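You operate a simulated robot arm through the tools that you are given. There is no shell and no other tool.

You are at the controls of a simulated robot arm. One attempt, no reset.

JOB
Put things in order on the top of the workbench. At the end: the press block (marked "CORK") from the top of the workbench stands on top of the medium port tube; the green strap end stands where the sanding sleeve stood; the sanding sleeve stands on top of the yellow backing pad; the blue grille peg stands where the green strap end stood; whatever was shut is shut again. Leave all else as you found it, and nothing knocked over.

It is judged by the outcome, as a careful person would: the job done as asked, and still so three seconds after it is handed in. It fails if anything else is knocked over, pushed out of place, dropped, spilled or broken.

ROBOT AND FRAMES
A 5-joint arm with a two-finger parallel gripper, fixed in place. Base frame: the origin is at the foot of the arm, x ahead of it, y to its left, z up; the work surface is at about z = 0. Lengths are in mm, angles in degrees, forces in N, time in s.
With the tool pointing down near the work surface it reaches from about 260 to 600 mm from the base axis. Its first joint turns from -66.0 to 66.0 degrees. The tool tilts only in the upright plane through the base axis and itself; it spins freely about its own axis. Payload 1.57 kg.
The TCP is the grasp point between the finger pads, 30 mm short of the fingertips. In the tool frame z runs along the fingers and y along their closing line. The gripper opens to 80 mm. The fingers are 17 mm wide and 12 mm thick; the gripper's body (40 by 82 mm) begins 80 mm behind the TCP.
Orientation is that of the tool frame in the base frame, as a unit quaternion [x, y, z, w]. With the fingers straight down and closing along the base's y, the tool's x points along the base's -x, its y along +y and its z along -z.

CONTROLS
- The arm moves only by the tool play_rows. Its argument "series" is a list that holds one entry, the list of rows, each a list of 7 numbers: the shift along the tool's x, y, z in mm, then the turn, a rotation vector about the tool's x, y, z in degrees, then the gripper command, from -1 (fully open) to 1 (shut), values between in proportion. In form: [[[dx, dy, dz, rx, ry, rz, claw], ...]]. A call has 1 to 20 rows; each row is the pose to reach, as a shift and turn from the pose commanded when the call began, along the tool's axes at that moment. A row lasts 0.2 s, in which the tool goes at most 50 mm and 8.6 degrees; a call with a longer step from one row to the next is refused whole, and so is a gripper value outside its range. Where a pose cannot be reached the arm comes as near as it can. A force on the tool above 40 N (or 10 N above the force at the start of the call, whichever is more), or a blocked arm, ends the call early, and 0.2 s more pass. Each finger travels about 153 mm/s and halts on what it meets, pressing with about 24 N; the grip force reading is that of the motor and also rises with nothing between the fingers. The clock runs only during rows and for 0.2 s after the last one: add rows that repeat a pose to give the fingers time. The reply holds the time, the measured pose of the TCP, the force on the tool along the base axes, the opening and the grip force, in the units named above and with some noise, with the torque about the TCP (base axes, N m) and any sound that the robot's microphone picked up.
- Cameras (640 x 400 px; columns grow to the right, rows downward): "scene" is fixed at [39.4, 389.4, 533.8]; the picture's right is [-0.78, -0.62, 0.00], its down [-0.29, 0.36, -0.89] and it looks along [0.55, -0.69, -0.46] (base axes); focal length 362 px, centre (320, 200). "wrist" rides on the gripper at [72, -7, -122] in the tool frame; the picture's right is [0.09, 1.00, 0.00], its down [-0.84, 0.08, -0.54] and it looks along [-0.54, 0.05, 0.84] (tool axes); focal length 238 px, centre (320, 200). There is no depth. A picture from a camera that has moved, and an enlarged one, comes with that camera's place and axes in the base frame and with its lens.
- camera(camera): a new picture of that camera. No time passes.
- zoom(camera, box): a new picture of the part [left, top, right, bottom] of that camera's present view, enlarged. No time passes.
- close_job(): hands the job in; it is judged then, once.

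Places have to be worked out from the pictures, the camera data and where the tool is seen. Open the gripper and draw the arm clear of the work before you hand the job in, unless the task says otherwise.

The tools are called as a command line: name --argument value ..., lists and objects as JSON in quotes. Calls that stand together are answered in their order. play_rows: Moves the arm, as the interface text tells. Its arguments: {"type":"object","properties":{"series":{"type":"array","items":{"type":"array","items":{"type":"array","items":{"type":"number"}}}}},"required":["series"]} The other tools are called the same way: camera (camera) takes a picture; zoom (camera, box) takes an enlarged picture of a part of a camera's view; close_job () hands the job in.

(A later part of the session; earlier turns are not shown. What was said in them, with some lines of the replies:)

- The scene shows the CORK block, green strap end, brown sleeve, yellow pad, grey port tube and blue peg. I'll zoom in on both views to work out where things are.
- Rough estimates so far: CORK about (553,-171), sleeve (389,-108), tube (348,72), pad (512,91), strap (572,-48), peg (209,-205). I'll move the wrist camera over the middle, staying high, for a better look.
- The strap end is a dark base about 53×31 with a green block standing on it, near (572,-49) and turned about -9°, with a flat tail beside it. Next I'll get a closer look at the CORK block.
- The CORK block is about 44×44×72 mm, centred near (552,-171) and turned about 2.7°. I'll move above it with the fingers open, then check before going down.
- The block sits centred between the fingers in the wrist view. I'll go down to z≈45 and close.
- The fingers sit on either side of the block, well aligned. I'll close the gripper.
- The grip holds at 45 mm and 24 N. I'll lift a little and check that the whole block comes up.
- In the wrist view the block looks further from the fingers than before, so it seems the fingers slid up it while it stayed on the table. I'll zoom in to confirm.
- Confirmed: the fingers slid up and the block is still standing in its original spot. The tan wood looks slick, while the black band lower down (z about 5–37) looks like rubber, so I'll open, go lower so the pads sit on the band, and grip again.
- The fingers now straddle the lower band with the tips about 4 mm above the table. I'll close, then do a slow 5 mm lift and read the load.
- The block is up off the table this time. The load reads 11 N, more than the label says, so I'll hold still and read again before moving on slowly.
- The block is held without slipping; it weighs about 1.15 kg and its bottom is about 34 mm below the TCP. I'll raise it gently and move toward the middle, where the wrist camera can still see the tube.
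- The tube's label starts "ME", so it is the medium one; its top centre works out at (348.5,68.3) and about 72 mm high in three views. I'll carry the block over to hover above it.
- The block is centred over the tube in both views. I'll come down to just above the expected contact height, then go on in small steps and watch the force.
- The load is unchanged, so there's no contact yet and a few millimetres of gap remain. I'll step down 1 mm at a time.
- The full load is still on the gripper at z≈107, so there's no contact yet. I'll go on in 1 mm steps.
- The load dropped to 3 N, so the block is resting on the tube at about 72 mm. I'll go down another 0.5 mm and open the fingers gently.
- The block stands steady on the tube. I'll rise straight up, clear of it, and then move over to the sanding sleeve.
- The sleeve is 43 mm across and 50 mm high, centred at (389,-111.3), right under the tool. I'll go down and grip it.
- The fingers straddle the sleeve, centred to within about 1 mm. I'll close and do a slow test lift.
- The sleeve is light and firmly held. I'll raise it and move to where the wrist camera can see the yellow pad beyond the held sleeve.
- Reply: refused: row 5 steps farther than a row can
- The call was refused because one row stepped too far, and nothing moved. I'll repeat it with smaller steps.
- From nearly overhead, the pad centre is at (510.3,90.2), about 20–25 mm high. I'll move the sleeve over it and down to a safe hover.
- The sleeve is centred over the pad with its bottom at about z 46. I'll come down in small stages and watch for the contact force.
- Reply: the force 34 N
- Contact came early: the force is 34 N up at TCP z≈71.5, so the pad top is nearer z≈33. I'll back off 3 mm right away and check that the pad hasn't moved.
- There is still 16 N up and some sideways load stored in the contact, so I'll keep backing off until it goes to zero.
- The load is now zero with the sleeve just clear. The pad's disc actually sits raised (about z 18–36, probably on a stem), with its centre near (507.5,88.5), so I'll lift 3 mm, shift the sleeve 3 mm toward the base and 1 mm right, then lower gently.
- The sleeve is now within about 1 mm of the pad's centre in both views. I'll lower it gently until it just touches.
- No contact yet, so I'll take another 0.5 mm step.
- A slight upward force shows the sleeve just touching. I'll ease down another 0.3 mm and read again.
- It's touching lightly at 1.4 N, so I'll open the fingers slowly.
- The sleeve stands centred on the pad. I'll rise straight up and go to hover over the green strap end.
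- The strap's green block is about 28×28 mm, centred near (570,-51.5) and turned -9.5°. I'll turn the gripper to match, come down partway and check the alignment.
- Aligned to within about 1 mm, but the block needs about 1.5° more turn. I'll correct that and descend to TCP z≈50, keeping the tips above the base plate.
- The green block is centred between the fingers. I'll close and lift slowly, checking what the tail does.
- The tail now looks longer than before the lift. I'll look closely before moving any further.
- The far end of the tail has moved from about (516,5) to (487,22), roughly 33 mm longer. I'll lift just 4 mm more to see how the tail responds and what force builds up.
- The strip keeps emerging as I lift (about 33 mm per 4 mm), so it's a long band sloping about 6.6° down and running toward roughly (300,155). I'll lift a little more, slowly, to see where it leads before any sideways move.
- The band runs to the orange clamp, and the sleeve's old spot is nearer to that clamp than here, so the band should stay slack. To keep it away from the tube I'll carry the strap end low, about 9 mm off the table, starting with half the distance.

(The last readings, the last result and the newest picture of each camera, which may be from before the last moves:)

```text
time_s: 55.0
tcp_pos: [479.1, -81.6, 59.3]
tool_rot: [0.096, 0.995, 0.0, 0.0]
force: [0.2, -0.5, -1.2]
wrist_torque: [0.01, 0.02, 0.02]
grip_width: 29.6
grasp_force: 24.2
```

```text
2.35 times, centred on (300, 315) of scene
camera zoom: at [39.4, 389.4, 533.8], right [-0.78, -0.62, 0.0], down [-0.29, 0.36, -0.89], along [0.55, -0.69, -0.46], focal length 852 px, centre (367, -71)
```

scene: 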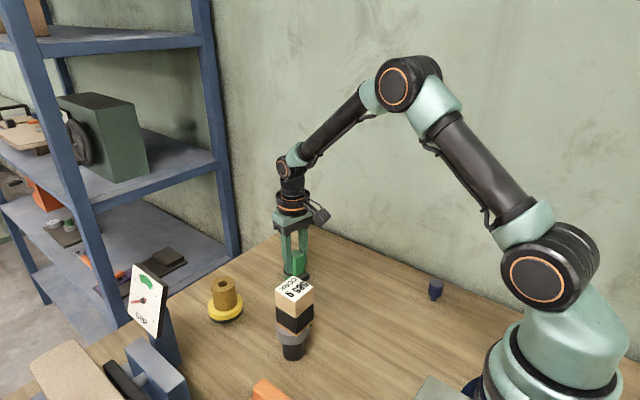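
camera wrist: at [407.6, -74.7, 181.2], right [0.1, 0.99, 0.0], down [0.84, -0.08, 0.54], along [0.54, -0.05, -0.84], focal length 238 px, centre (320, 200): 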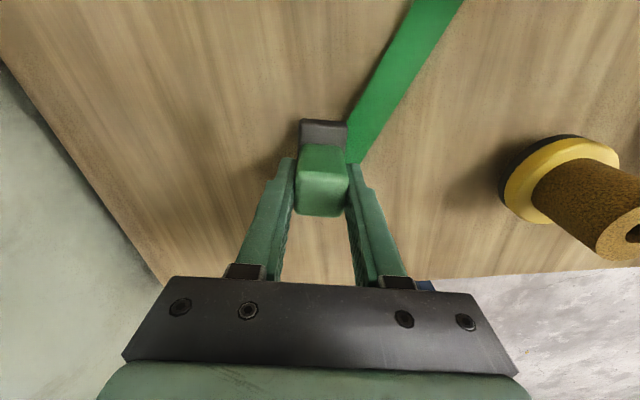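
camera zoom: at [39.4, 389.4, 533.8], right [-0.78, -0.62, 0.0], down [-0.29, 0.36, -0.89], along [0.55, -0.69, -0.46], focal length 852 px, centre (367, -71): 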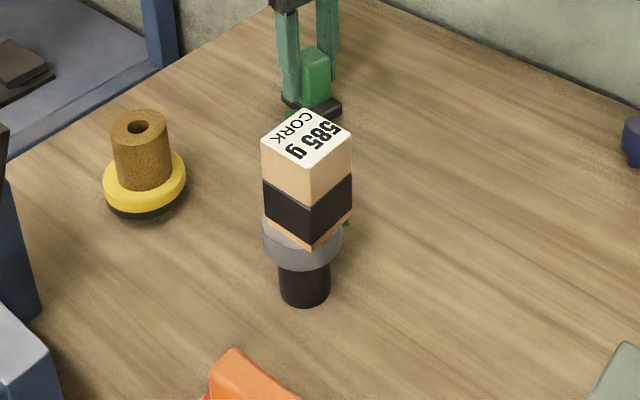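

In the wrist view the tail keeps the same direction relative to the gripper, so it's a rigid strip on the strap end and not a tether, and the force is just the weight. I'll carry it the rest of the way to (389,-111.3), still low.

play_rows --series '[[[6, -3.3, 0, 0, 0, 0, 1], [18, -10, 0, 0, 0, 0, 1], [33, -18.5, 0, 0, 0, 0, 1], [48, -27, 0, 0, 0, 0, 1], [63, -35.5, 0, 0, 0, 0, 1], [76, -42.7, 0, 0, 0, 0, 1], [83, -46.7, 0, 0, 0, 0, 1], [83, -46.7, 0, 0, 0, 0, 1], [83, -46.7, 0, 0, 0, 0, 1]]]'

camera --camera "scene"

camera --camera "wrist"

zoom --camera "scene" --box '[290, 220, 400, 340]'

```text
time_s: 57.0
tcp_pos: [390.9, -111.3, 58.6]
tool_rot: [0.096, 0.995, 0.001, 0.0]
force: [0.6, 0.2, -0.8]
wrist_torque: [0.01, 0.04, 0.01]
grip_width: 29.6
grasp_force: 24.5
```

```text
taken
```

scene: 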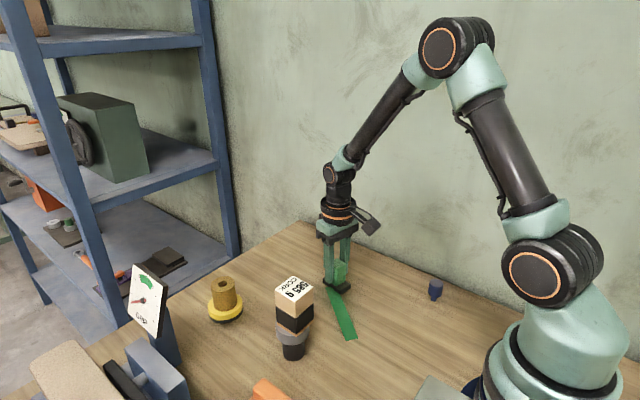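

```text
taken
camera wrist: at [317.9, -104.5, 181.0], right [0.1, 0.99, 0.0], down [0.84, -0.08, 0.54], along [0.54, -0.05, -0.84], focal length 238 px, centre (320, 200)
```

wrist: 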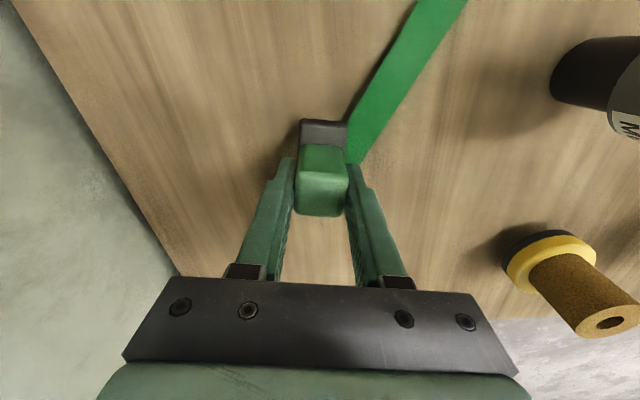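

```text
3.33 times, centred on (345, 280) of scene
camera zoom: at [39.4, 389.4, 533.8], right [-0.78, -0.62, 0.0], down [-0.29, 0.36, -0.89], along [0.55, -0.69, -0.46], focal length 1207 px, centre (237, -67)
```

zoom: 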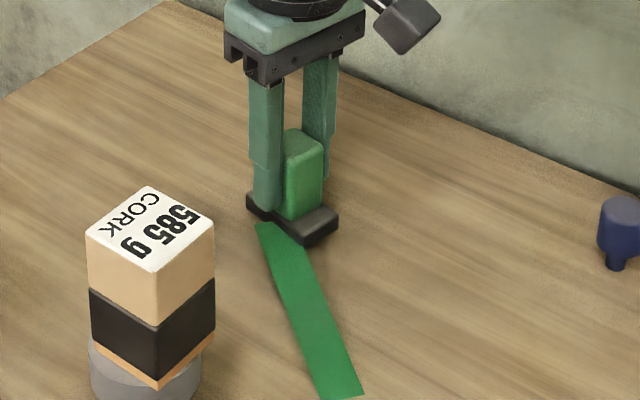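

The strap end is at (390,-111.4), right at the sleeve's old place. I'll nudge it 1 mm and lower until it just rests on the table.

play_rows --series '[[[1, -0.2, 2, 0, 0, 0, 1], [1, -0.2, 4, 0, 0, 0, 1], [1, -0.2, 6, 0, 0, 0, 1], [1, -0.2, 7, 0, 0, 0, 1], [1, -0.2, 8, 0, 0, 0, 1], [1, -0.2, 8, 0, 0, 0, 1]]]'

```text
time_s: 58.4
tcp_pos: [389.5, -110.5, 51.4]
tool_rot: [0.096, 0.995, 0.0, 0.0]
force: [-0.1, 0.1, -1.2]
wrist_torque: [0.0, -0.01, -0.02]
grip_width: 29.9
grasp_force: 23.8
```

play_rows --series '[[[0, 0, 0.5, 0, 0, 0, 1], [0, 0, 0.5, 0, 0, 0, 1]]]'

```text
time_s: 59.0
tcp_pos: [388.2, -111.8, 51.4]
tool_rot: [0.097, 0.995, 0.0, 0.0]
force: [0.6, -0.2, 0.0]
wrist_torque: [0.0, -0.02, 0.01]
grip_width: 29.8
grasp_force: 24.1
```

The load is starting to come off. One more 0.5 mm step to confirm it's seated.

play_rows --series '[[[0, 0, 0.4, 0, 0, 0, 1], [0, 0, 0.4, 0, 0, 0, 1]]]'

zoom --camera "scene" --box '[290, 220, 400, 340]'

```text
time_s: 59.6
tcp_pos: [388.9, -110.4, 51.3]
tool_rot: [0.096, 0.995, 0.0, -0.001]
force: [-5.3, 1.8, 10.9]
wrist_torque: [0.04, 0.11, 0.0]
grip_width: 29.9
grasp_force: 23.5
```

```text
3.33 times, centred on (345, 280) of scene
camera zoom: at [39.4, 389.4, 533.8], right [-0.78, -0.62, 0.0], down [-0.29, 0.36, -0.89], along [0.55, -0.69, -0.46], focal length 1207 px, centre (237, -67)
```

zoom: 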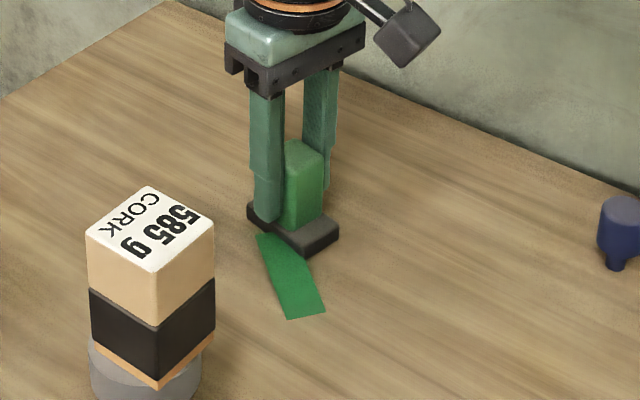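

It's seated. I'll take off the extra pressure and open the fingers.

play_rows --series '[[[0, 0, -0.4, 0, 0, 0, 1], [0, 0, -0.4, 0, 0, 0, 1], [0, 0, -0.4, 0, 0, 0, 0.15], [0, 0, -0.4, 0, 0, 0, 0], [0, 0, -0.4, 0, 0, 0, -0.4], [0, 0, -0.4, 0, 0, 0, -0.8], [0, 0, -0.4, 0, 0, 0, -0.8]]]'

zoom --camera "scene" --box '[290, 220, 400, 340]'

camera --camera "wrist"

```text
time_s: 61.2
tcp_pos: [388.5, -109.5, 52.2]
tool_rot: [0.095, 0.995, -0.001, 0.0]
force: [0.0, -1.2, 0.7]
wrist_torque: [-0.01, 0.02, -0.05]
grip_width: 72.0
grasp_force: 0.2
```

```text
3.33 times, centred on (345, 280) of scene
camera zoom: at [39.4, 389.4, 533.8], right [-0.78, -0.62, 0.0], down [-0.29, 0.36, -0.89], along [0.55, -0.69, -0.46], focal length 1207 px, centre (237, -67)
```

zoom: 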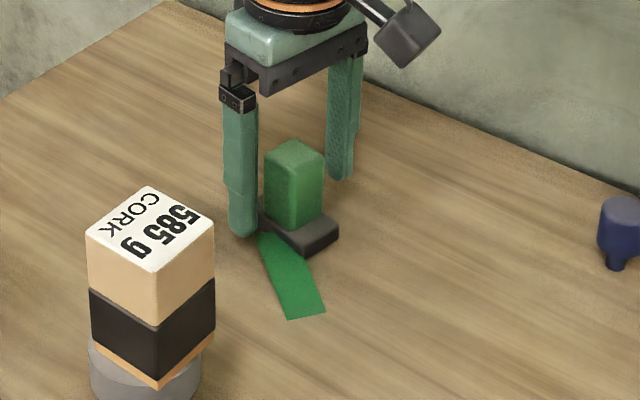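

```text
taken
camera wrist: at [316.9, -104.2, 173.2], right [0.1, 0.99, 0.0], down [0.84, -0.08, 0.54], along [0.54, -0.05, -0.84], focal length 238 px, centre (320, 200)
```

wrist: 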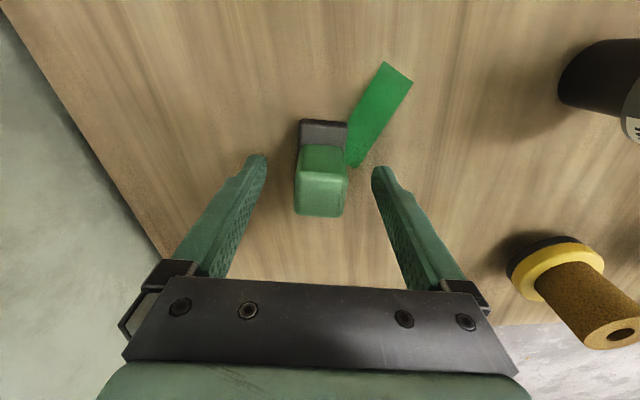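

The strap end stands where the sleeve stood, with its tail flat on the table. I'll rise straight up and move toward the blue peg, turning the gripper to about -45° so it stays clear of the wall.

play_rows --series '[[[0, 0, -8, 0, 0, 0, -0.8], [0, 0, -30, 0, 0, 0, -0.8], [0, 0, -65, 0, 0, 0, -0.8], [0, 0, -105, 0, 0, 0, -1], [0, 0, -128, 0, 0, 0, -1], [24, -18, -128, 0, 0, 5.7, -1], [49, -36, -128, 0, 0, 11.4, -1], [73, -54, -128, 0, 0, 17, -1], [97, -72, -128, 0, 0, 22.7, -1], [121, -90, -128, 0, 0, 28.4, -1], [145.4, -108.7, -128, 0, 0, 34, -1], [145.4, -108.7, -128, 0, 0, 34, -1]]]'

camera --camera "wrist"

camera --camera "scene"

```text
time_s: 63.8
tcp_pos: [223.1, -191.1, 179.7]
tool_rot: [0.384, 0.923, 0.001, 0.0]
force: [0.1, -0.6, -0.8]
wrist_torque: [0.0, -0.03, -0.01]
grip_width: 80.0
grasp_force: 0.1
```

```text
taken
camera wrist: at [168.1, -145.1, 301.5], right [0.64, 0.77, 0.0], down [0.65, -0.54, 0.54], along [0.42, -0.35, -0.84], focal length 238 px, centre (320, 200)
```

wrist: 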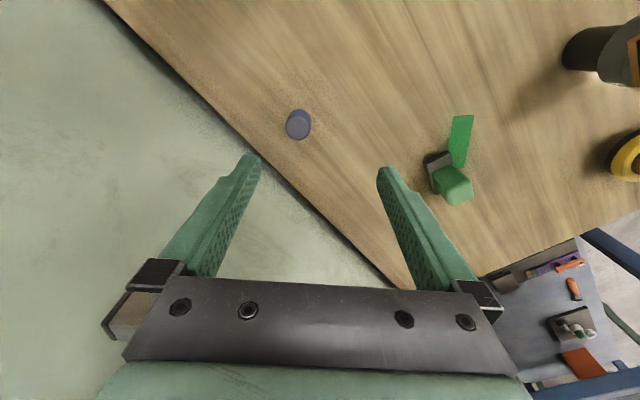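

```text
taken
```

scene: 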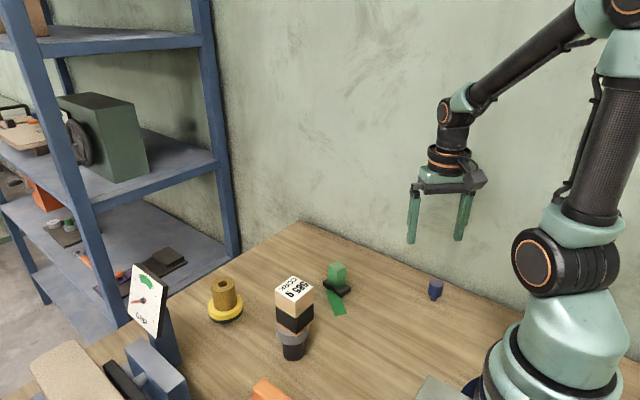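

zoom --camera "wrist" --box '[270, 95, 330, 155]'

zoom --camera "scene" --box '[415, 265, 455, 305]'

zoom --camera "scene" --box '[240, 240, 370, 370]'

```text
6.67 times, centred on (300, 125) of wrist
camera zoom: at [168.1, -145.1, 301.5], right [0.64, 0.77, 0.0], down [0.65, -0.54, 0.54], along [0.42, -0.35, -0.84], focal length 1589 px, centre (453, 700)
```

zoom: 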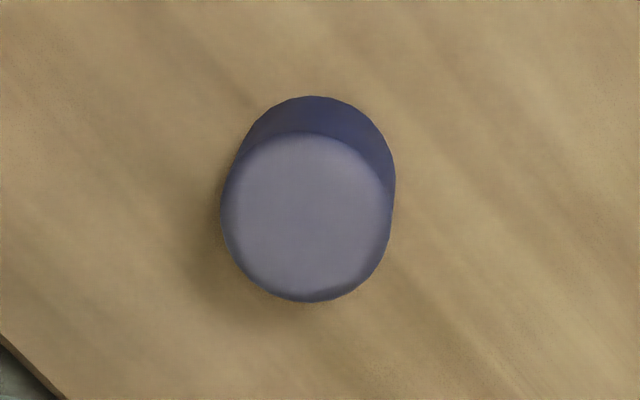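

```text
10.00 times, centred on (435, 285) of scene
camera zoom: at [39.4, 389.4, 533.8], right [-0.78, -0.62, 0.0], down [-0.29, 0.36, -0.89], along [0.55, -0.69, -0.46], focal length 3621 px, centre (-830, -650)
```

zoom: 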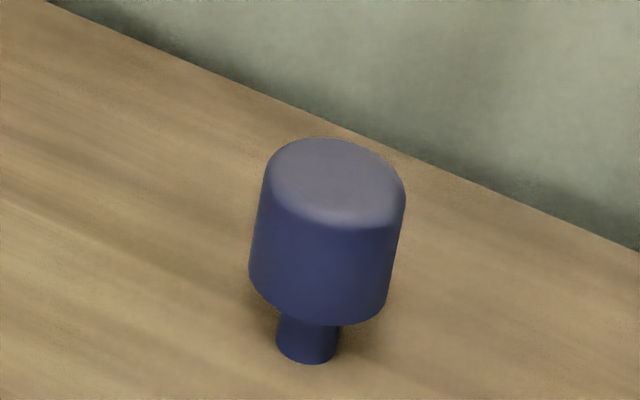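

```text
3.08 times, centred on (305, 305) of scene
camera zoom: at [39.4, 389.4, 533.8], right [-0.78, -0.62, 0.0], down [-0.29, 0.36, -0.89], along [0.55, -0.69, -0.46], focal length 1114 px, centre (366, -123)
```

zoom: 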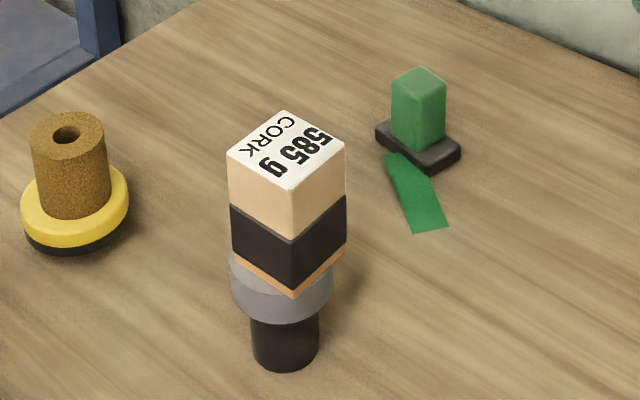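

The peg has a 27 mm body on a narrow stem and is about 44 mm tall, centred near (210,-210.5). I'll move directly above it and check the alignment.

play_rows --series '[[[-1.3, -8, 15, 0, 0, 0, -1], [-2.6, -16, 35, 0, 0, 0, -1], [-3.8, -23.6, 60, 0, 0, 0, -1], [-3.8, -23.6, 80, 0, 0, 0, -1], [-3.8, -23.6, 80, 0, 0, 0, -1]]]'

camera --camera "wrist"

zoom --camera "scene" --box '[380, 190, 490, 310]'

```text
time_s: 65.0
tcp_pos: [211.1, -211.3, 98.7]
tool_rot: [0.383, 0.924, 0.0, 0.0]
force: [-0.3, -0.1, -0.9]
wrist_torque: [-0.02, 0.02, -0.01]
grip_width: 79.9
grasp_force: 0.1
```

```text
taken
camera wrist: at [154.7, -165.9, 220.7], right [0.64, 0.77, 0.0], down [0.65, -0.54, 0.54], along [0.42, -0.35, -0.84], focal length 238 px, centre (320, 200)
```

wrist: 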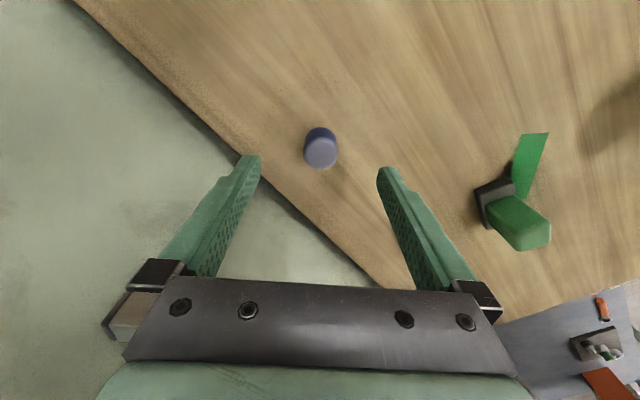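

```text
3.33 times, centred on (435, 250) of scene
camera zoom: at [39.4, 389.4, 533.8], right [-0.78, -0.62, 0.0], down [-0.29, 0.36, -0.89], along [0.55, -0.69, -0.46], focal length 1207 px, centre (-63, 33)
```

zoom: 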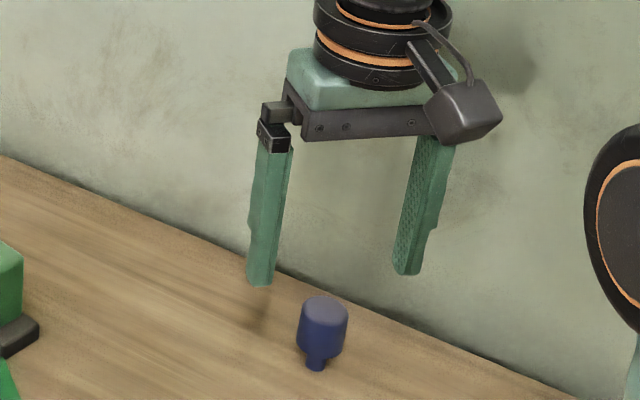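

zoom --camera "wrist" --box '[290, 120, 350, 180]'

```text
6.67 times, centred on (320, 150) of wrist
camera zoom: at [154.7, -165.9, 220.7], right [0.64, 0.77, 0.0], down [0.65, -0.54, 0.54], along [0.42, -0.35, -0.84], focal length 1589 px, centre (320, 533)
```

zoom: 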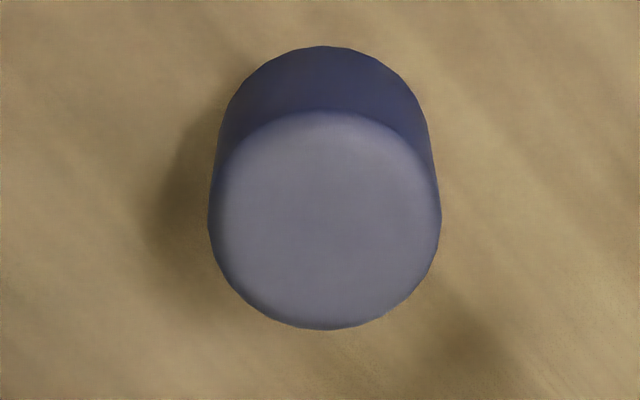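

The peg is within about 1.5 mm of the tool axis. I'll correct that and lower the open fingers around it.

play_rows --series '[[[1.5, 0, 12, 0, 0, 0, -1], [1.5, 0, 30, 0, 0, 0, -1], [1.5, 0, 48, 0, 0, 0, -1], [1.5, 0, 58.5, 0, 0, 0, -1], [1.5, 0, 58.5, 0, 0, 0, -1]]]'

camera --camera "wrist"

zoom --camera "scene" --box '[390, 220, 490, 320]'

```text
time_s: 66.2
tcp_pos: [210.0, -209.1, 40.7]
tool_rot: [0.383, 0.924, 0.0, 0.0]
force: [-0.6, -1.0, 1.1]
wrist_torque: [0.01, -0.02, 0.0]
grip_width: 79.7
grasp_force: 0.1
```

```text
taken
camera wrist: at [154.2, -162.8, 162.6], right [0.64, 0.77, 0.0], down [0.65, -0.54, 0.54], along [0.42, -0.35, -0.84], focal length 238 px, centre (320, 200)
```

wrist: 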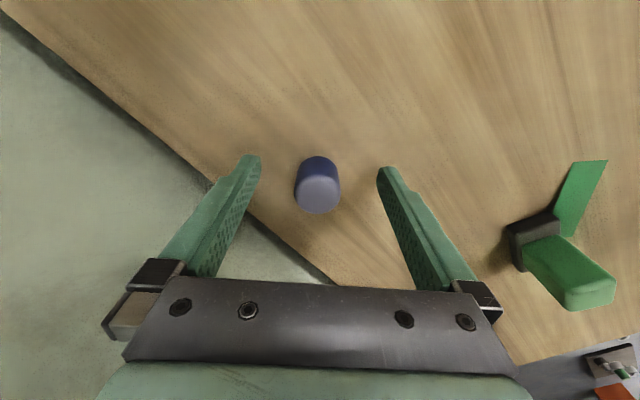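

```text
4.00 times, centred on (440, 270) of scene
camera zoom: at [39.4, 389.4, 533.8], right [-0.78, -0.62, 0.0], down [-0.29, 0.36, -0.89], along [0.55, -0.69, -0.46], focal length 1448 px, centre (-160, -80)
```

zoom: 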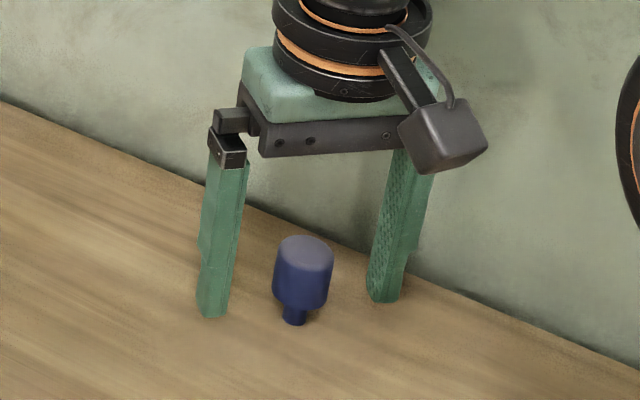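

zoom --camera "wrist" --box '[240, 140, 400, 240]'

```text
4.00 times, centred on (320, 190) of wrist
camera zoom: at [154.2, -162.8, 162.6], right [0.64, 0.77, 0.0], down [0.65, -0.54, 0.54], along [0.42, -0.35, -0.84], focal length 953 px, centre (320, 240)
```

zoom: 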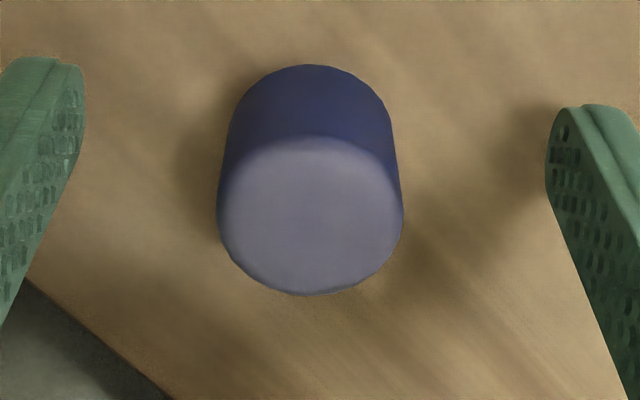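

The peg sits about 1.9 mm to one side of the grip centre. I'll shift by that much, then close the fingers gradually so the narrow-footed peg doesn't get bumped.

play_rows --series '[[[0, -1, 0, 0, 0, 0, -1], [0, -1.9, 0, 0, 0, 0, -1], [0, -1.9, 0, 0, 0, 0, -0.4], [0, -1.9, 0, 0, 0, 0, 0], [0, -1.9, 0, 0, 0, 0, 0.15], [0, -1.9, 0, 0, 0, 0, 0.15]]]'

zoom --camera "wrist" --box '[240, 140, 400, 240]'

```text
time_s: 67.6
tcp_pos: [209.4, -208.0, 40.6]
tool_rot: [0.383, 0.924, 0.0, 0.001]
force: [0.1, -0.5, 0.4]
wrist_torque: [0.02, -0.02, 0.0]
grip_width: 34.0
grasp_force: 0.0
```

```text
4.00 times, centred on (320, 190) of wrist
camera zoom: at [153.1, -163.8, 162.6], right [0.64, 0.77, 0.0], down [0.65, -0.54, 0.54], along [0.42, -0.35, -0.84], focal length 953 px, centre (320, 240)
```

zoom: 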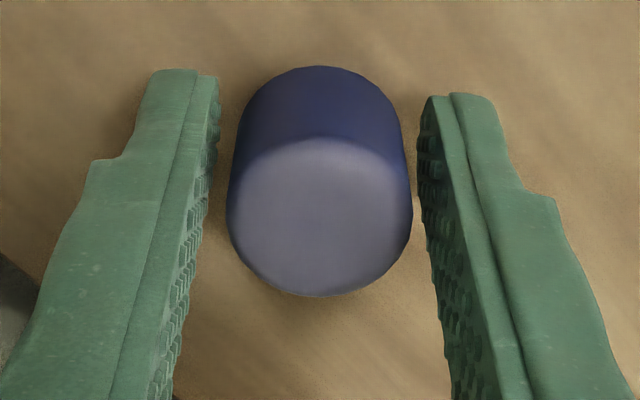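

The peg is centred to within about 1 mm between the nearly closed fingers. I'll close fully and do a slow test lift.

play_rows --series '[[[0, 0, 0, 0, 0, 0, 0.22], [0, 0, 0, 0, 0, 0, 0.28], [0, 0, 0, 0, 0, 0, 0.35], [0, 0, 0, 0, 0, 0, 1], [0, 0, 0, 0, 0, 0, 1], [0, 0, 0, 0, 0, 0, 1], [0, 0, -1, 0, 0, 0, 1], [0, 0, -2, 0, 0, 0, 1], [0, 0, -4, 0, 0, 0, 1], [0, 0, -6, 0, 0, 0, 1], [0, 0, -6, 0, 0, 0, 1]]]'

zoom --camera "wrist" --box '[240, 140, 400, 240]'

zoom --camera "scene" --box '[390, 220, 490, 320]'

```text
time_s: 70.0
tcp_pos: [207.9, -209.1, 46.8]
tool_rot: [0.382, 0.924, 0.001, 0.0]
force: [-0.1, 0.6, 0.4]
wrist_torque: [-0.03, -0.03, 0.02]
grip_width: 26.6
grasp_force: 23.7
```

```text
4.00 times, centred on (320, 190) of wrist
camera zoom: at [153.1, -163.8, 168.1], right [0.64, 0.77, 0.0], down [0.65, -0.54, 0.54], along [0.42, -0.35, -0.84], focal length 953 px, centre (320, 240)
```

zoom: 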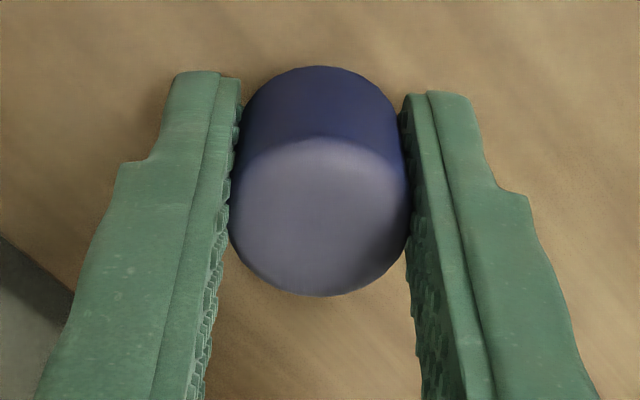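

```text
4.00 times, centred on (440, 270) of scene
camera zoom: at [39.4, 389.4, 533.8], right [-0.78, -0.62, 0.0], down [-0.29, 0.36, -0.89], along [0.55, -0.69, -0.46], focal length 1448 px, centre (-160, -80)
```

zoom: 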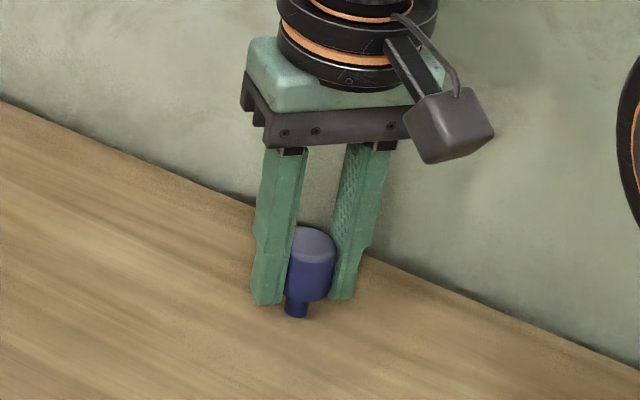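

The peg is firmly held and upright, with its bottom about 40.6 mm below the TCP. I'll lift it high and carry it to above the strap's old place at (570.2,-51.2), turning the gripper back as I go.

play_rows --series '[[[0, 0, -10, 0, 0, 0, 1], [0, 0, -30, 0, 0, 0, 1], [0, 0, -60, 0, 0, 0, 1], [0, 0, -90, 0, 0, 0, 1], [0, 0, -105, 0, 0, 0, 1], [-6, 15, -105, 0, 0, -3, 1], [-18, 46, -105, 0, 0, -7, 1], [-30, 78, -105, 0, 0, -11, 1], [-43, 111, -105, 0, 0, -15, 1], [-56, 144, -105, 0, 0, -19, 1], [-69, 177, -105, 0, 0, -23, 1], [-82, 210, -105, 0, 0, -27, 1], [-95, 243, -105, 0, 0, -31, 1], [-108, 276, -105, 0, 0, -35, 1], [-121, 309, -105, 0, 0, -39, 1], [-132, 339, -105, 0, 0, -43, 1], [-140, 359, -105, 0, 0, -45, 1], [-143.2, 367.5, -105, 0, 0, -45, 1], [-143.2, 367.5, -105, 0, 0, -45, 1]]]'

camera --camera "wrist"

camera --camera "scene"

```text
time_s: 74.0
tcp_pos: [571.4, -48.5, 149.5]
tool_rot: [0.0, 1.0, 0.0, 0.0]
force: [-0.6, -0.6, -0.4]
wrist_torque: [0.01, 0.01, 0.05]
grip_width: 26.3
grasp_force: 24.1
```

```text
taken
camera wrist: at [499.1, -55.9, 271.6], right [-0.09, 1.0, 0.0], down [0.84, 0.08, 0.54], along [0.54, 0.05, -0.84], focal length 238 px, centre (320, 200)
```

wrist: 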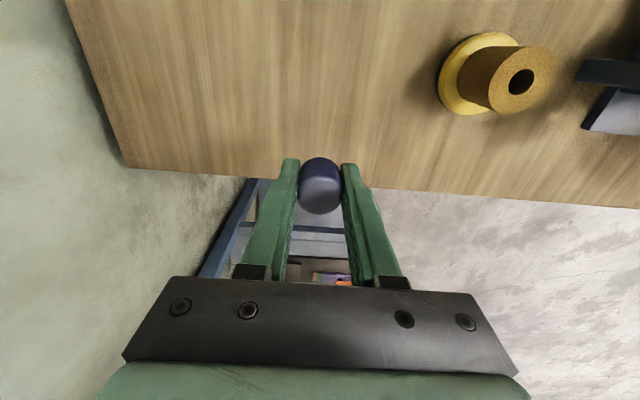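

```text
taken
```

scene: 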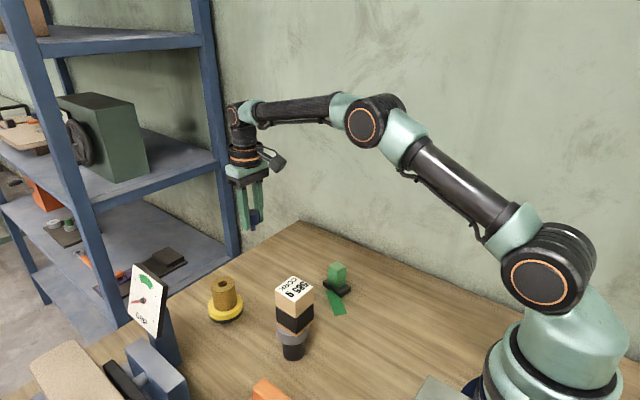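

The TCP reads (571.3,-48.7), so I'll correct by about (-1,-2.3) and lower to a few millimetres above the table.

play_rows --series '[[[0.5, -1.2, 10, 0, 0, 0, 1], [1, -2.3, 30, 0, 0, 0, 1], [1, -2.3, 55, 0, 0, 0, 1], [1, -2.3, 78, 0, 0, 0, 1], [1, -2.3, 93, 0, 0, 0, 1], [1, -2.3, 101, 0, 0, 0, 1], [1, -2.3, 104, 0, 0, 0, 1], [1, -2.3, 104, 0, 0, 0, 1], [1, -2.3, 104, 0, 0, 0, 1]]]'

zoom --camera "scene" --box '[210, 200, 310, 300]'

zoom --camera "wrist" --box '[240, 120, 400, 240]'

```text
time_s: 76.0
tcp_pos: [569.9, -52.8, 47.1]
tool_rot: [0.0, 1.0, 0.0, 0.0]
force: [-0.2, -0.4, -0.4]
wrist_torque: [-0.03, -0.01, 0.0]
grip_width: 26.5
grasp_force: 23.7
```

```text
4.00 times, centred on (260, 250) of scene
camera zoom: at [39.4, 389.4, 533.8], right [-0.78, -0.62, 0.0], down [-0.29, 0.36, -0.89], along [0.55, -0.69, -0.46], focal length 1448 px, centre (560, 0)
```

zoom: 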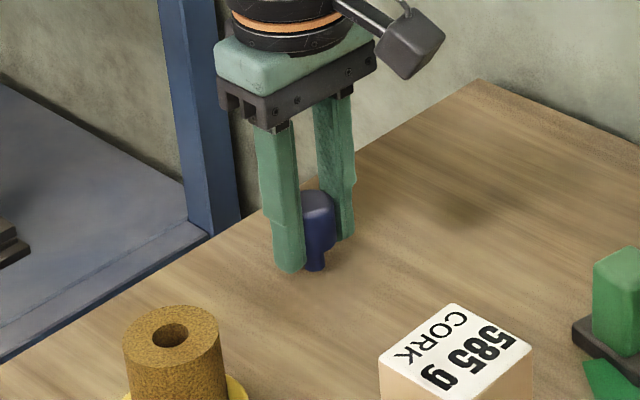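

```text
3.33 times, centred on (320, 180) of wrist
camera zoom: at [497.7, -60.6, 169.0], right [-0.09, 1.0, 0.0], down [0.84, 0.08, 0.54], along [0.54, 0.05, -0.84], focal length 794 px, centre (320, 267)
```

zoom: 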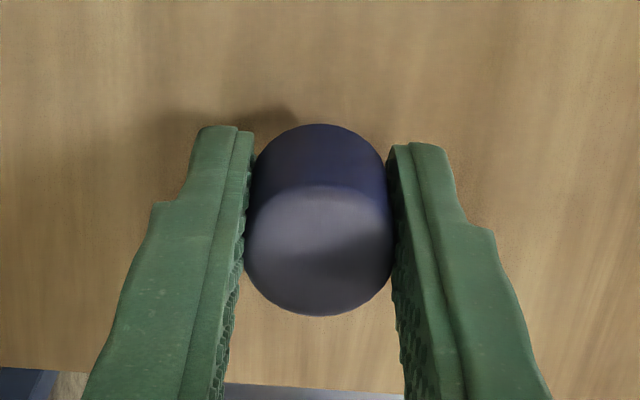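

The reading is (569.8,-53.2), so I'll shift +1.7 mm in y and lower gently toward contact.

play_rows --series '[[[0, 0.8, 0, 0, 0, 0, 1], [0, 1.7, 1, 0, 0, 0, 1], [0, 1.7, 2.5, 0, 0, 0, 1], [0, 1.7, 4, 0, 0, 0, 1], [0, 1.7, 4, 0, 0, 0, 1]]]'

```text
time_s: 77.2
tcp_pos: [569.3, -49.8, 43.6]
tool_rot: [-0.001, 1.0, 0.0, 0.0]
force: [-0.3, -1.0, 0.2]
wrist_torque: [-0.05, -0.06, 0.03]
grip_width: 26.3
grasp_force: 23.9
```

play_rows --series '[[[0, 0, 1, 0, 0, 0, 1], [0, 0, 1, 0, 0, 0, 1]]]'

zoom --camera "scene" --box '[240, 230, 290, 280]'

```text
time_s: 77.8
tcp_pos: [569.7, -50.0, 43.4]
tool_rot: [0.0, 1.0, 0.0, -0.001]
force: [0.5, 0.0, 0.4]
wrist_torque: [0.02, -0.02, 0.0]
grip_width: 26.2
grasp_force: 23.8
```

```text
8.00 times, centred on (265, 255) of scene
camera zoom: at [39.4, 389.4, 533.8], right [-0.78, -0.62, 0.0], down [-0.29, 0.36, -0.89], along [0.55, -0.69, -0.46], focal length 2897 px, centre (760, -240)
```

zoom: 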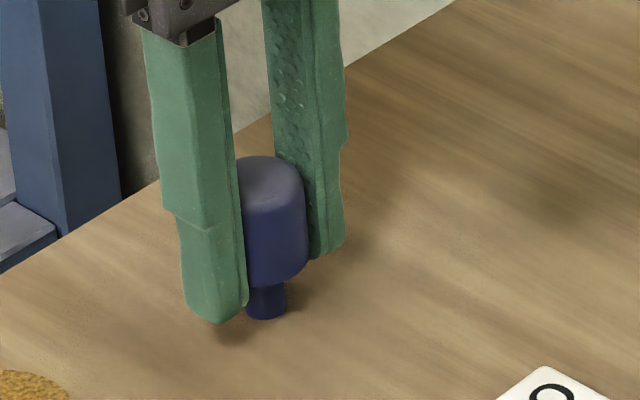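

There's still a small gap, so I'll keep stepping down.

play_rows --series '[[[0, 0, 0.7, 0, 0, 0, 1], [0, 0, 0.7, 0, 0, 0, 1]]]'

```text
time_s: 78.4
tcp_pos: [569.9, -49.9, 42.3]
tool_rot: [-0.001, 1.0, 0.001, 0.002]
force: [-0.7, -0.5, 0.0]
wrist_torque: [0.01, -0.05, 0.02]
grip_width: 26.6
grasp_force: 24.1
```

play_rows --series '[[[0, 0, 0.5, 0, 0, 0, 1], [0, 0, 0.5, 0, 0, 0, 1]]]'

```text
time_s: 79.0
tcp_pos: [567.8, -50.6, 41.0]
tool_rot: [0.001, 1.0, 0.0, 0.001]
force: [0.2, 0.7, -0.9]
wrist_torque: [-0.02, 0.0, -0.03]
grip_width: 26.4
grasp_force: 23.8
```

play_rows --series '[[[0, 0, 0.4, 0, 0, 0, 1], [0, 0, 0.4, 0, 0, 0, 1]]]'

```text
time_s: 79.6
tcp_pos: [569.3, -50.5, 42.2]
tool_rot: [0.0, 1.0, 0.0, 0.001]
force: [0.0, 0.3, -1.0]
wrist_torque: [0.0, -0.01, 0.02]
grip_width: 26.2
grasp_force: 24.2
```

No contact yet, so another 0.5 mm.

play_rows --series '[[[0, 0, 0.5, 0, 0, 0, 1], [0, 0, 0.5, 0, 0, 0, 1]]]'

```text
time_s: 80.2
tcp_pos: [568.6, -50.7, 41.3]
tool_rot: [0.0, 1.0, 0.0, 0.0]
force: [0.3, 0.2, -0.5]
wrist_torque: [0.01, 0.05, 0.01]
grip_width: 26.1
grasp_force: 23.7
```

play_rows --series '[[[0, 0, 0.5, 0, 0, 0, 1], [0, 0, 0.5, 0, 0, 0, 1]]]'

zoom --camera "scene" --box '[240, 230, 290, 280]'

```text
time_s: 80.8
tcp_pos: [568.1, -51.3, 40.8]
tool_rot: [0.0, 1.0, 0.0, 0.0]
force: [0.6, 0.8, 0.6]
wrist_torque: [-0.01, -0.02, -0.01]
grip_width: 26.3
grasp_force: 24.4
```

```text
8.00 times, centred on (265, 255) of scene
camera zoom: at [39.4, 389.4, 533.8], right [-0.78, -0.62, 0.0], down [-0.29, 0.36, -0.89], along [0.55, -0.69, -0.46], focal length 2897 px, centre (760, -240)
```

zoom: 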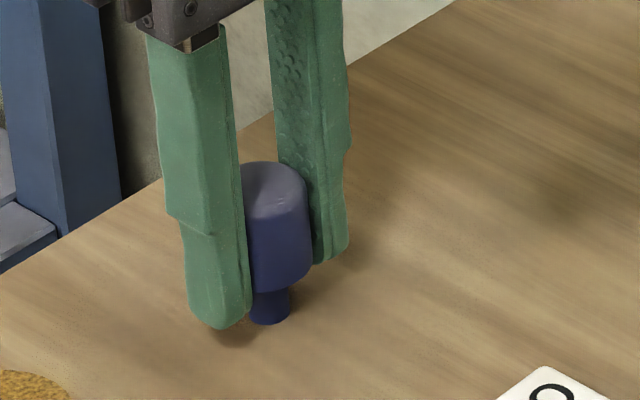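

play_rows --series '[[[0, 0, 0.4, 0, 0, 0, 1], [0, 0, 0.4, 0, 0, 0, 1]]]'

```text
time_s: 81.4
tcp_pos: [569.5, -50.9, 40.6]
tool_rot: [-0.001, 1.0, -0.001, 0.0]
force: [0.0, -1.6, 3.3]
wrist_torque: [-0.03, 0.02, -0.02]
grip_width: 26.1
grasp_force: 23.5
```

The peg stem is on the table with 3.3 N of light contact, at about (569.3,-50.8). I'll ease off slightly and open the fingers gradually.

play_rows --series '[[[0, 0, -0.2, 0, 0, 0, 1], [0, 0, -0.2, 0, 0, 0, 1], [0, 0, -0.2, 0, 0, 0, 0.31], [0, 0, -0.2, 0, 0, 0, 0.27], [0, 0, -0.2, 0, 0, 0, 0.2], [0, 0, -0.2, 0, 0, 0, 0.05], [0, 0, -0.2, 0, 0, 0, -0.3], [0, 0, -0.2, 0, 0, 0, -0.7], [0, 0, -0.2, 0, 0, 0, -0.7]]]'

zoom --camera "scene" --box '[240, 230, 290, 280]'

camera --camera "wrist"

```text
time_s: 83.4
tcp_pos: [567.9, -50.8, 41.2]
tool_rot: [0.0, 1.0, 0.0, -0.001]
force: [-0.4, 0.6, 0.0]
wrist_torque: [0.03, -0.03, 0.01]
grip_width: 67.9
grasp_force: 0.1
```

```text
8.00 times, centred on (265, 255) of scene
camera zoom: at [39.4, 389.4, 533.8], right [-0.78, -0.62, 0.0], down [-0.29, 0.36, -0.89], along [0.55, -0.69, -0.46], focal length 2897 px, centre (760, -240)
```

zoom: 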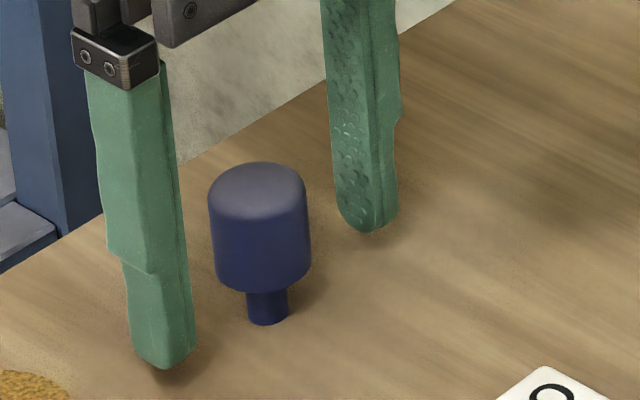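

```text
taken
camera wrist: at [496.9, -58.7, 162.0], right [-0.09, 1.0, 0.0], down [0.84, 0.08, 0.54], along [0.54, 0.05, -0.84], focal length 238 px, centre (320, 200)
```

wrist: 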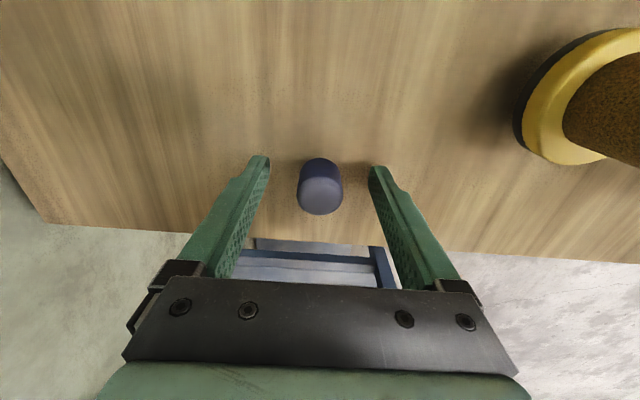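

The peg stands upright in place. I'll rise straight up, then draw the arm back to its starting position, clear of everything.

play_rows --series '[[[0, 0, -6, 0, 0, 0, -0.7], [0, 0, -20, 0, 0, 0, -0.7], [0, 0, -45, 0, 0, 0, -0.7], [0, 0, -80, 0, 0, 0, -0.7], [0, 0, -120, 0, 0, 0, -1], [0, 0, -160, 0, 0, 0, -1], [25, -25, -190, 0, 0, 0, -1], [55, -50, -210, 0, 0, 0, -1], [85, -78, -225, 0, 0, 0, -1], [115, -105, -240, 0, 0, 0, -1], [145, -130, -243, 0, 0, 0, -1], [170, -150, -243, 0, 0, 0, -1], [183, -164, -243, 0, 0, 0, -1], [183, -164, -243, 0, 0, 0, -1]]]'

camera --camera "scene"

camera --camera "wrist"

zoom --camera "scene" --box '[190, 230, 370, 370]'

```text
time_s: 86.4
tcp_pos: [387.3, -217.7, 283.3]
tool_rot: [0.001, 1.0, 0.001, -0.001]
force: [-0.5, 0.1, 0.0]
wrist_torque: [-0.02, 0.03, -0.02]
grip_width: 80.0
grasp_force: 0.2
```

```text
taken
```

scene: 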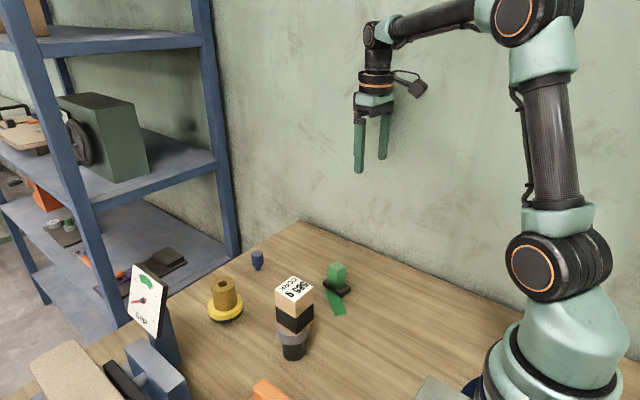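

```text
taken
camera wrist: at [314.5, -224.9, 404.8], right [-0.09, 1.0, 0.0], down [0.84, 0.08, 0.54], along [0.54, 0.05, -0.84], focal length 238 px, centre (320, 200)
```

wrist: 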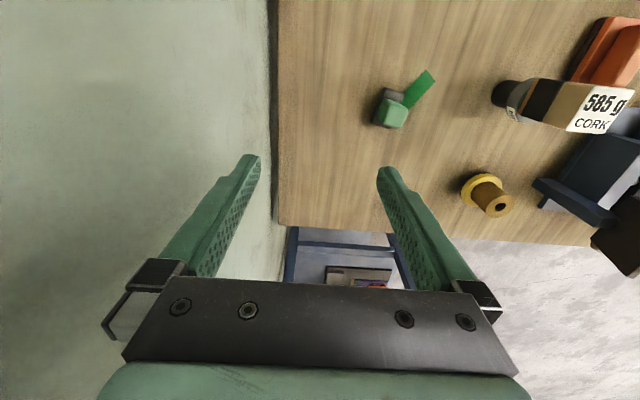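

```text
2.86 times, centred on (280, 300) of scene
camera zoom: at [39.4, 389.3, 533.8], right [-0.78, -0.62, 0.0], down [-0.29, 0.36, -0.89], along [0.55, -0.69, -0.46], focal length 1035 px, centre (434, -86)
```

zoom: 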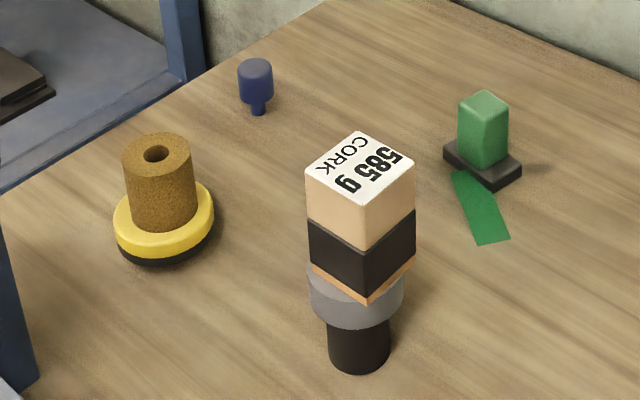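

All four pieces are standing. I'll compare the pad and tube with the opening pictures using the same zoom windows.

zoom --camera "scene" --box '[200, 230, 290, 330]'

zoom --camera "scene" --box '[260, 260, 480, 400]'

zoom --camera "scene" --box '[0, 240, 260, 400]'

zoom --camera "wrist" --box '[270, 60, 640, 290]'

```text
4.00 times, centred on (245, 280) of scene
camera zoom: at [39.4, 389.3, 533.8], right [-0.78, -0.62, 0.0], down [-0.29, 0.36, -0.89], along [0.55, -0.69, -0.46], focal length 1448 px, centre (620, -120)
```

zoom: 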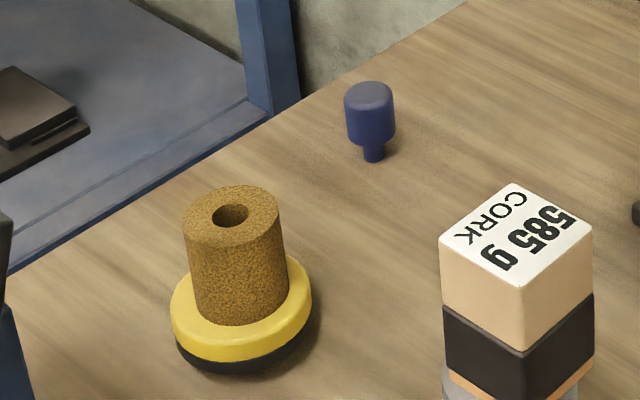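

```text
2.86 times, centred on (370, 330) of scene
camera zoom: at [39.4, 389.3, 533.8], right [-0.78, -0.62, 0.0], down [-0.29, 0.36, -0.89], along [0.55, -0.69, -0.46], focal length 1035 px, centre (177, -171)
```

zoom: 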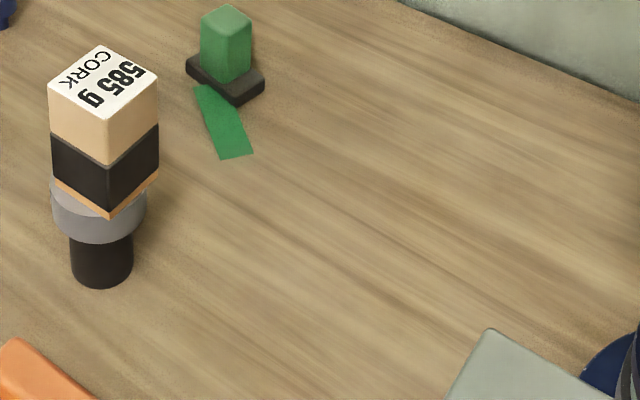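

```text
2.46 times, centred on (130, 320) of scene
camera zoom: at [39.4, 389.3, 533.8], right [-0.78, -0.62, 0.0], down [-0.29, 0.36, -0.89], along [0.55, -0.69, -0.46], focal length 891 px, centre (788, -95)
```

zoom: 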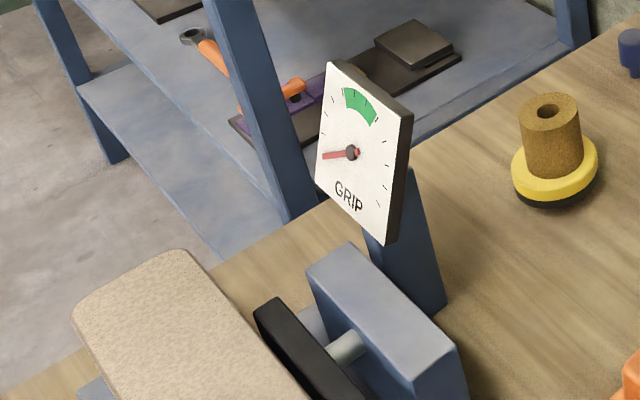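

```text
1.73 times, centred on (455, 175) of wrist
camera zoom: at [314.5, -224.9, 404.8], right [-0.09, 1.0, 0.0], down [0.84, 0.08, 0.54], along [0.54, 0.05, -0.84], focal length 412 px, centre (86, 243)
```

zoom: 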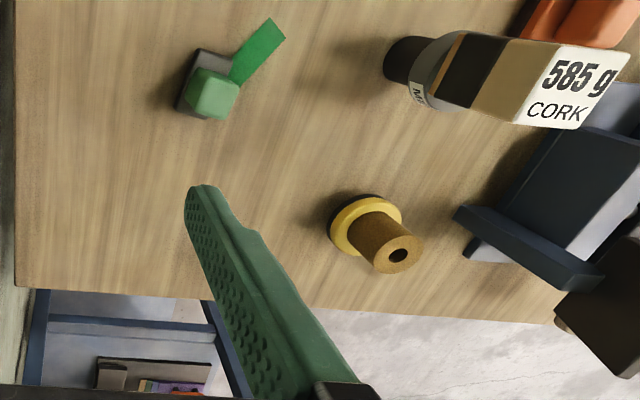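

The pad and tube match their starting pixels to within about 1 mm. The strap base sits on the sleeve's old spot, the peg on the strap's old spot, and the CORK block and sleeve are stacked and steady. I opened nothing, so nothing needs shutting; the gripper is open and clear, and I'm handing the job in.

close_job

```text
The job is handed in.
```

The job is handed in, and everything you asked for was in place in my last pictures:

- **CORK block:** it stands on top of the medium port tube, about 4 mm off centre but steady.
- **Sanding sleeve:** it stands near the centre of the yellow backing pad.
- **Green strap end:** it stands within about 1 mm of where the sleeve stood.
- **Blue grille peg:** it stands within a millimetre or two of where the strap end stood.

Nothing was knocked over. I opened nothing, so nothing needed shutting. The gripper is open and the arm is back at its starting position.

- **CORK block grip:** on the first try the fingers slid up the smooth wood and the block stayed put. I then gripped it by the black band. It weighs about 1.15 kg, roughly twice the 585 g on its label.
- **Yellow pad:** it sits higher than I judged, so I pressed the sleeve onto it with about 34 N before backing off. The pad shifted a millimetre or two, and the last pictures show it back where it started.
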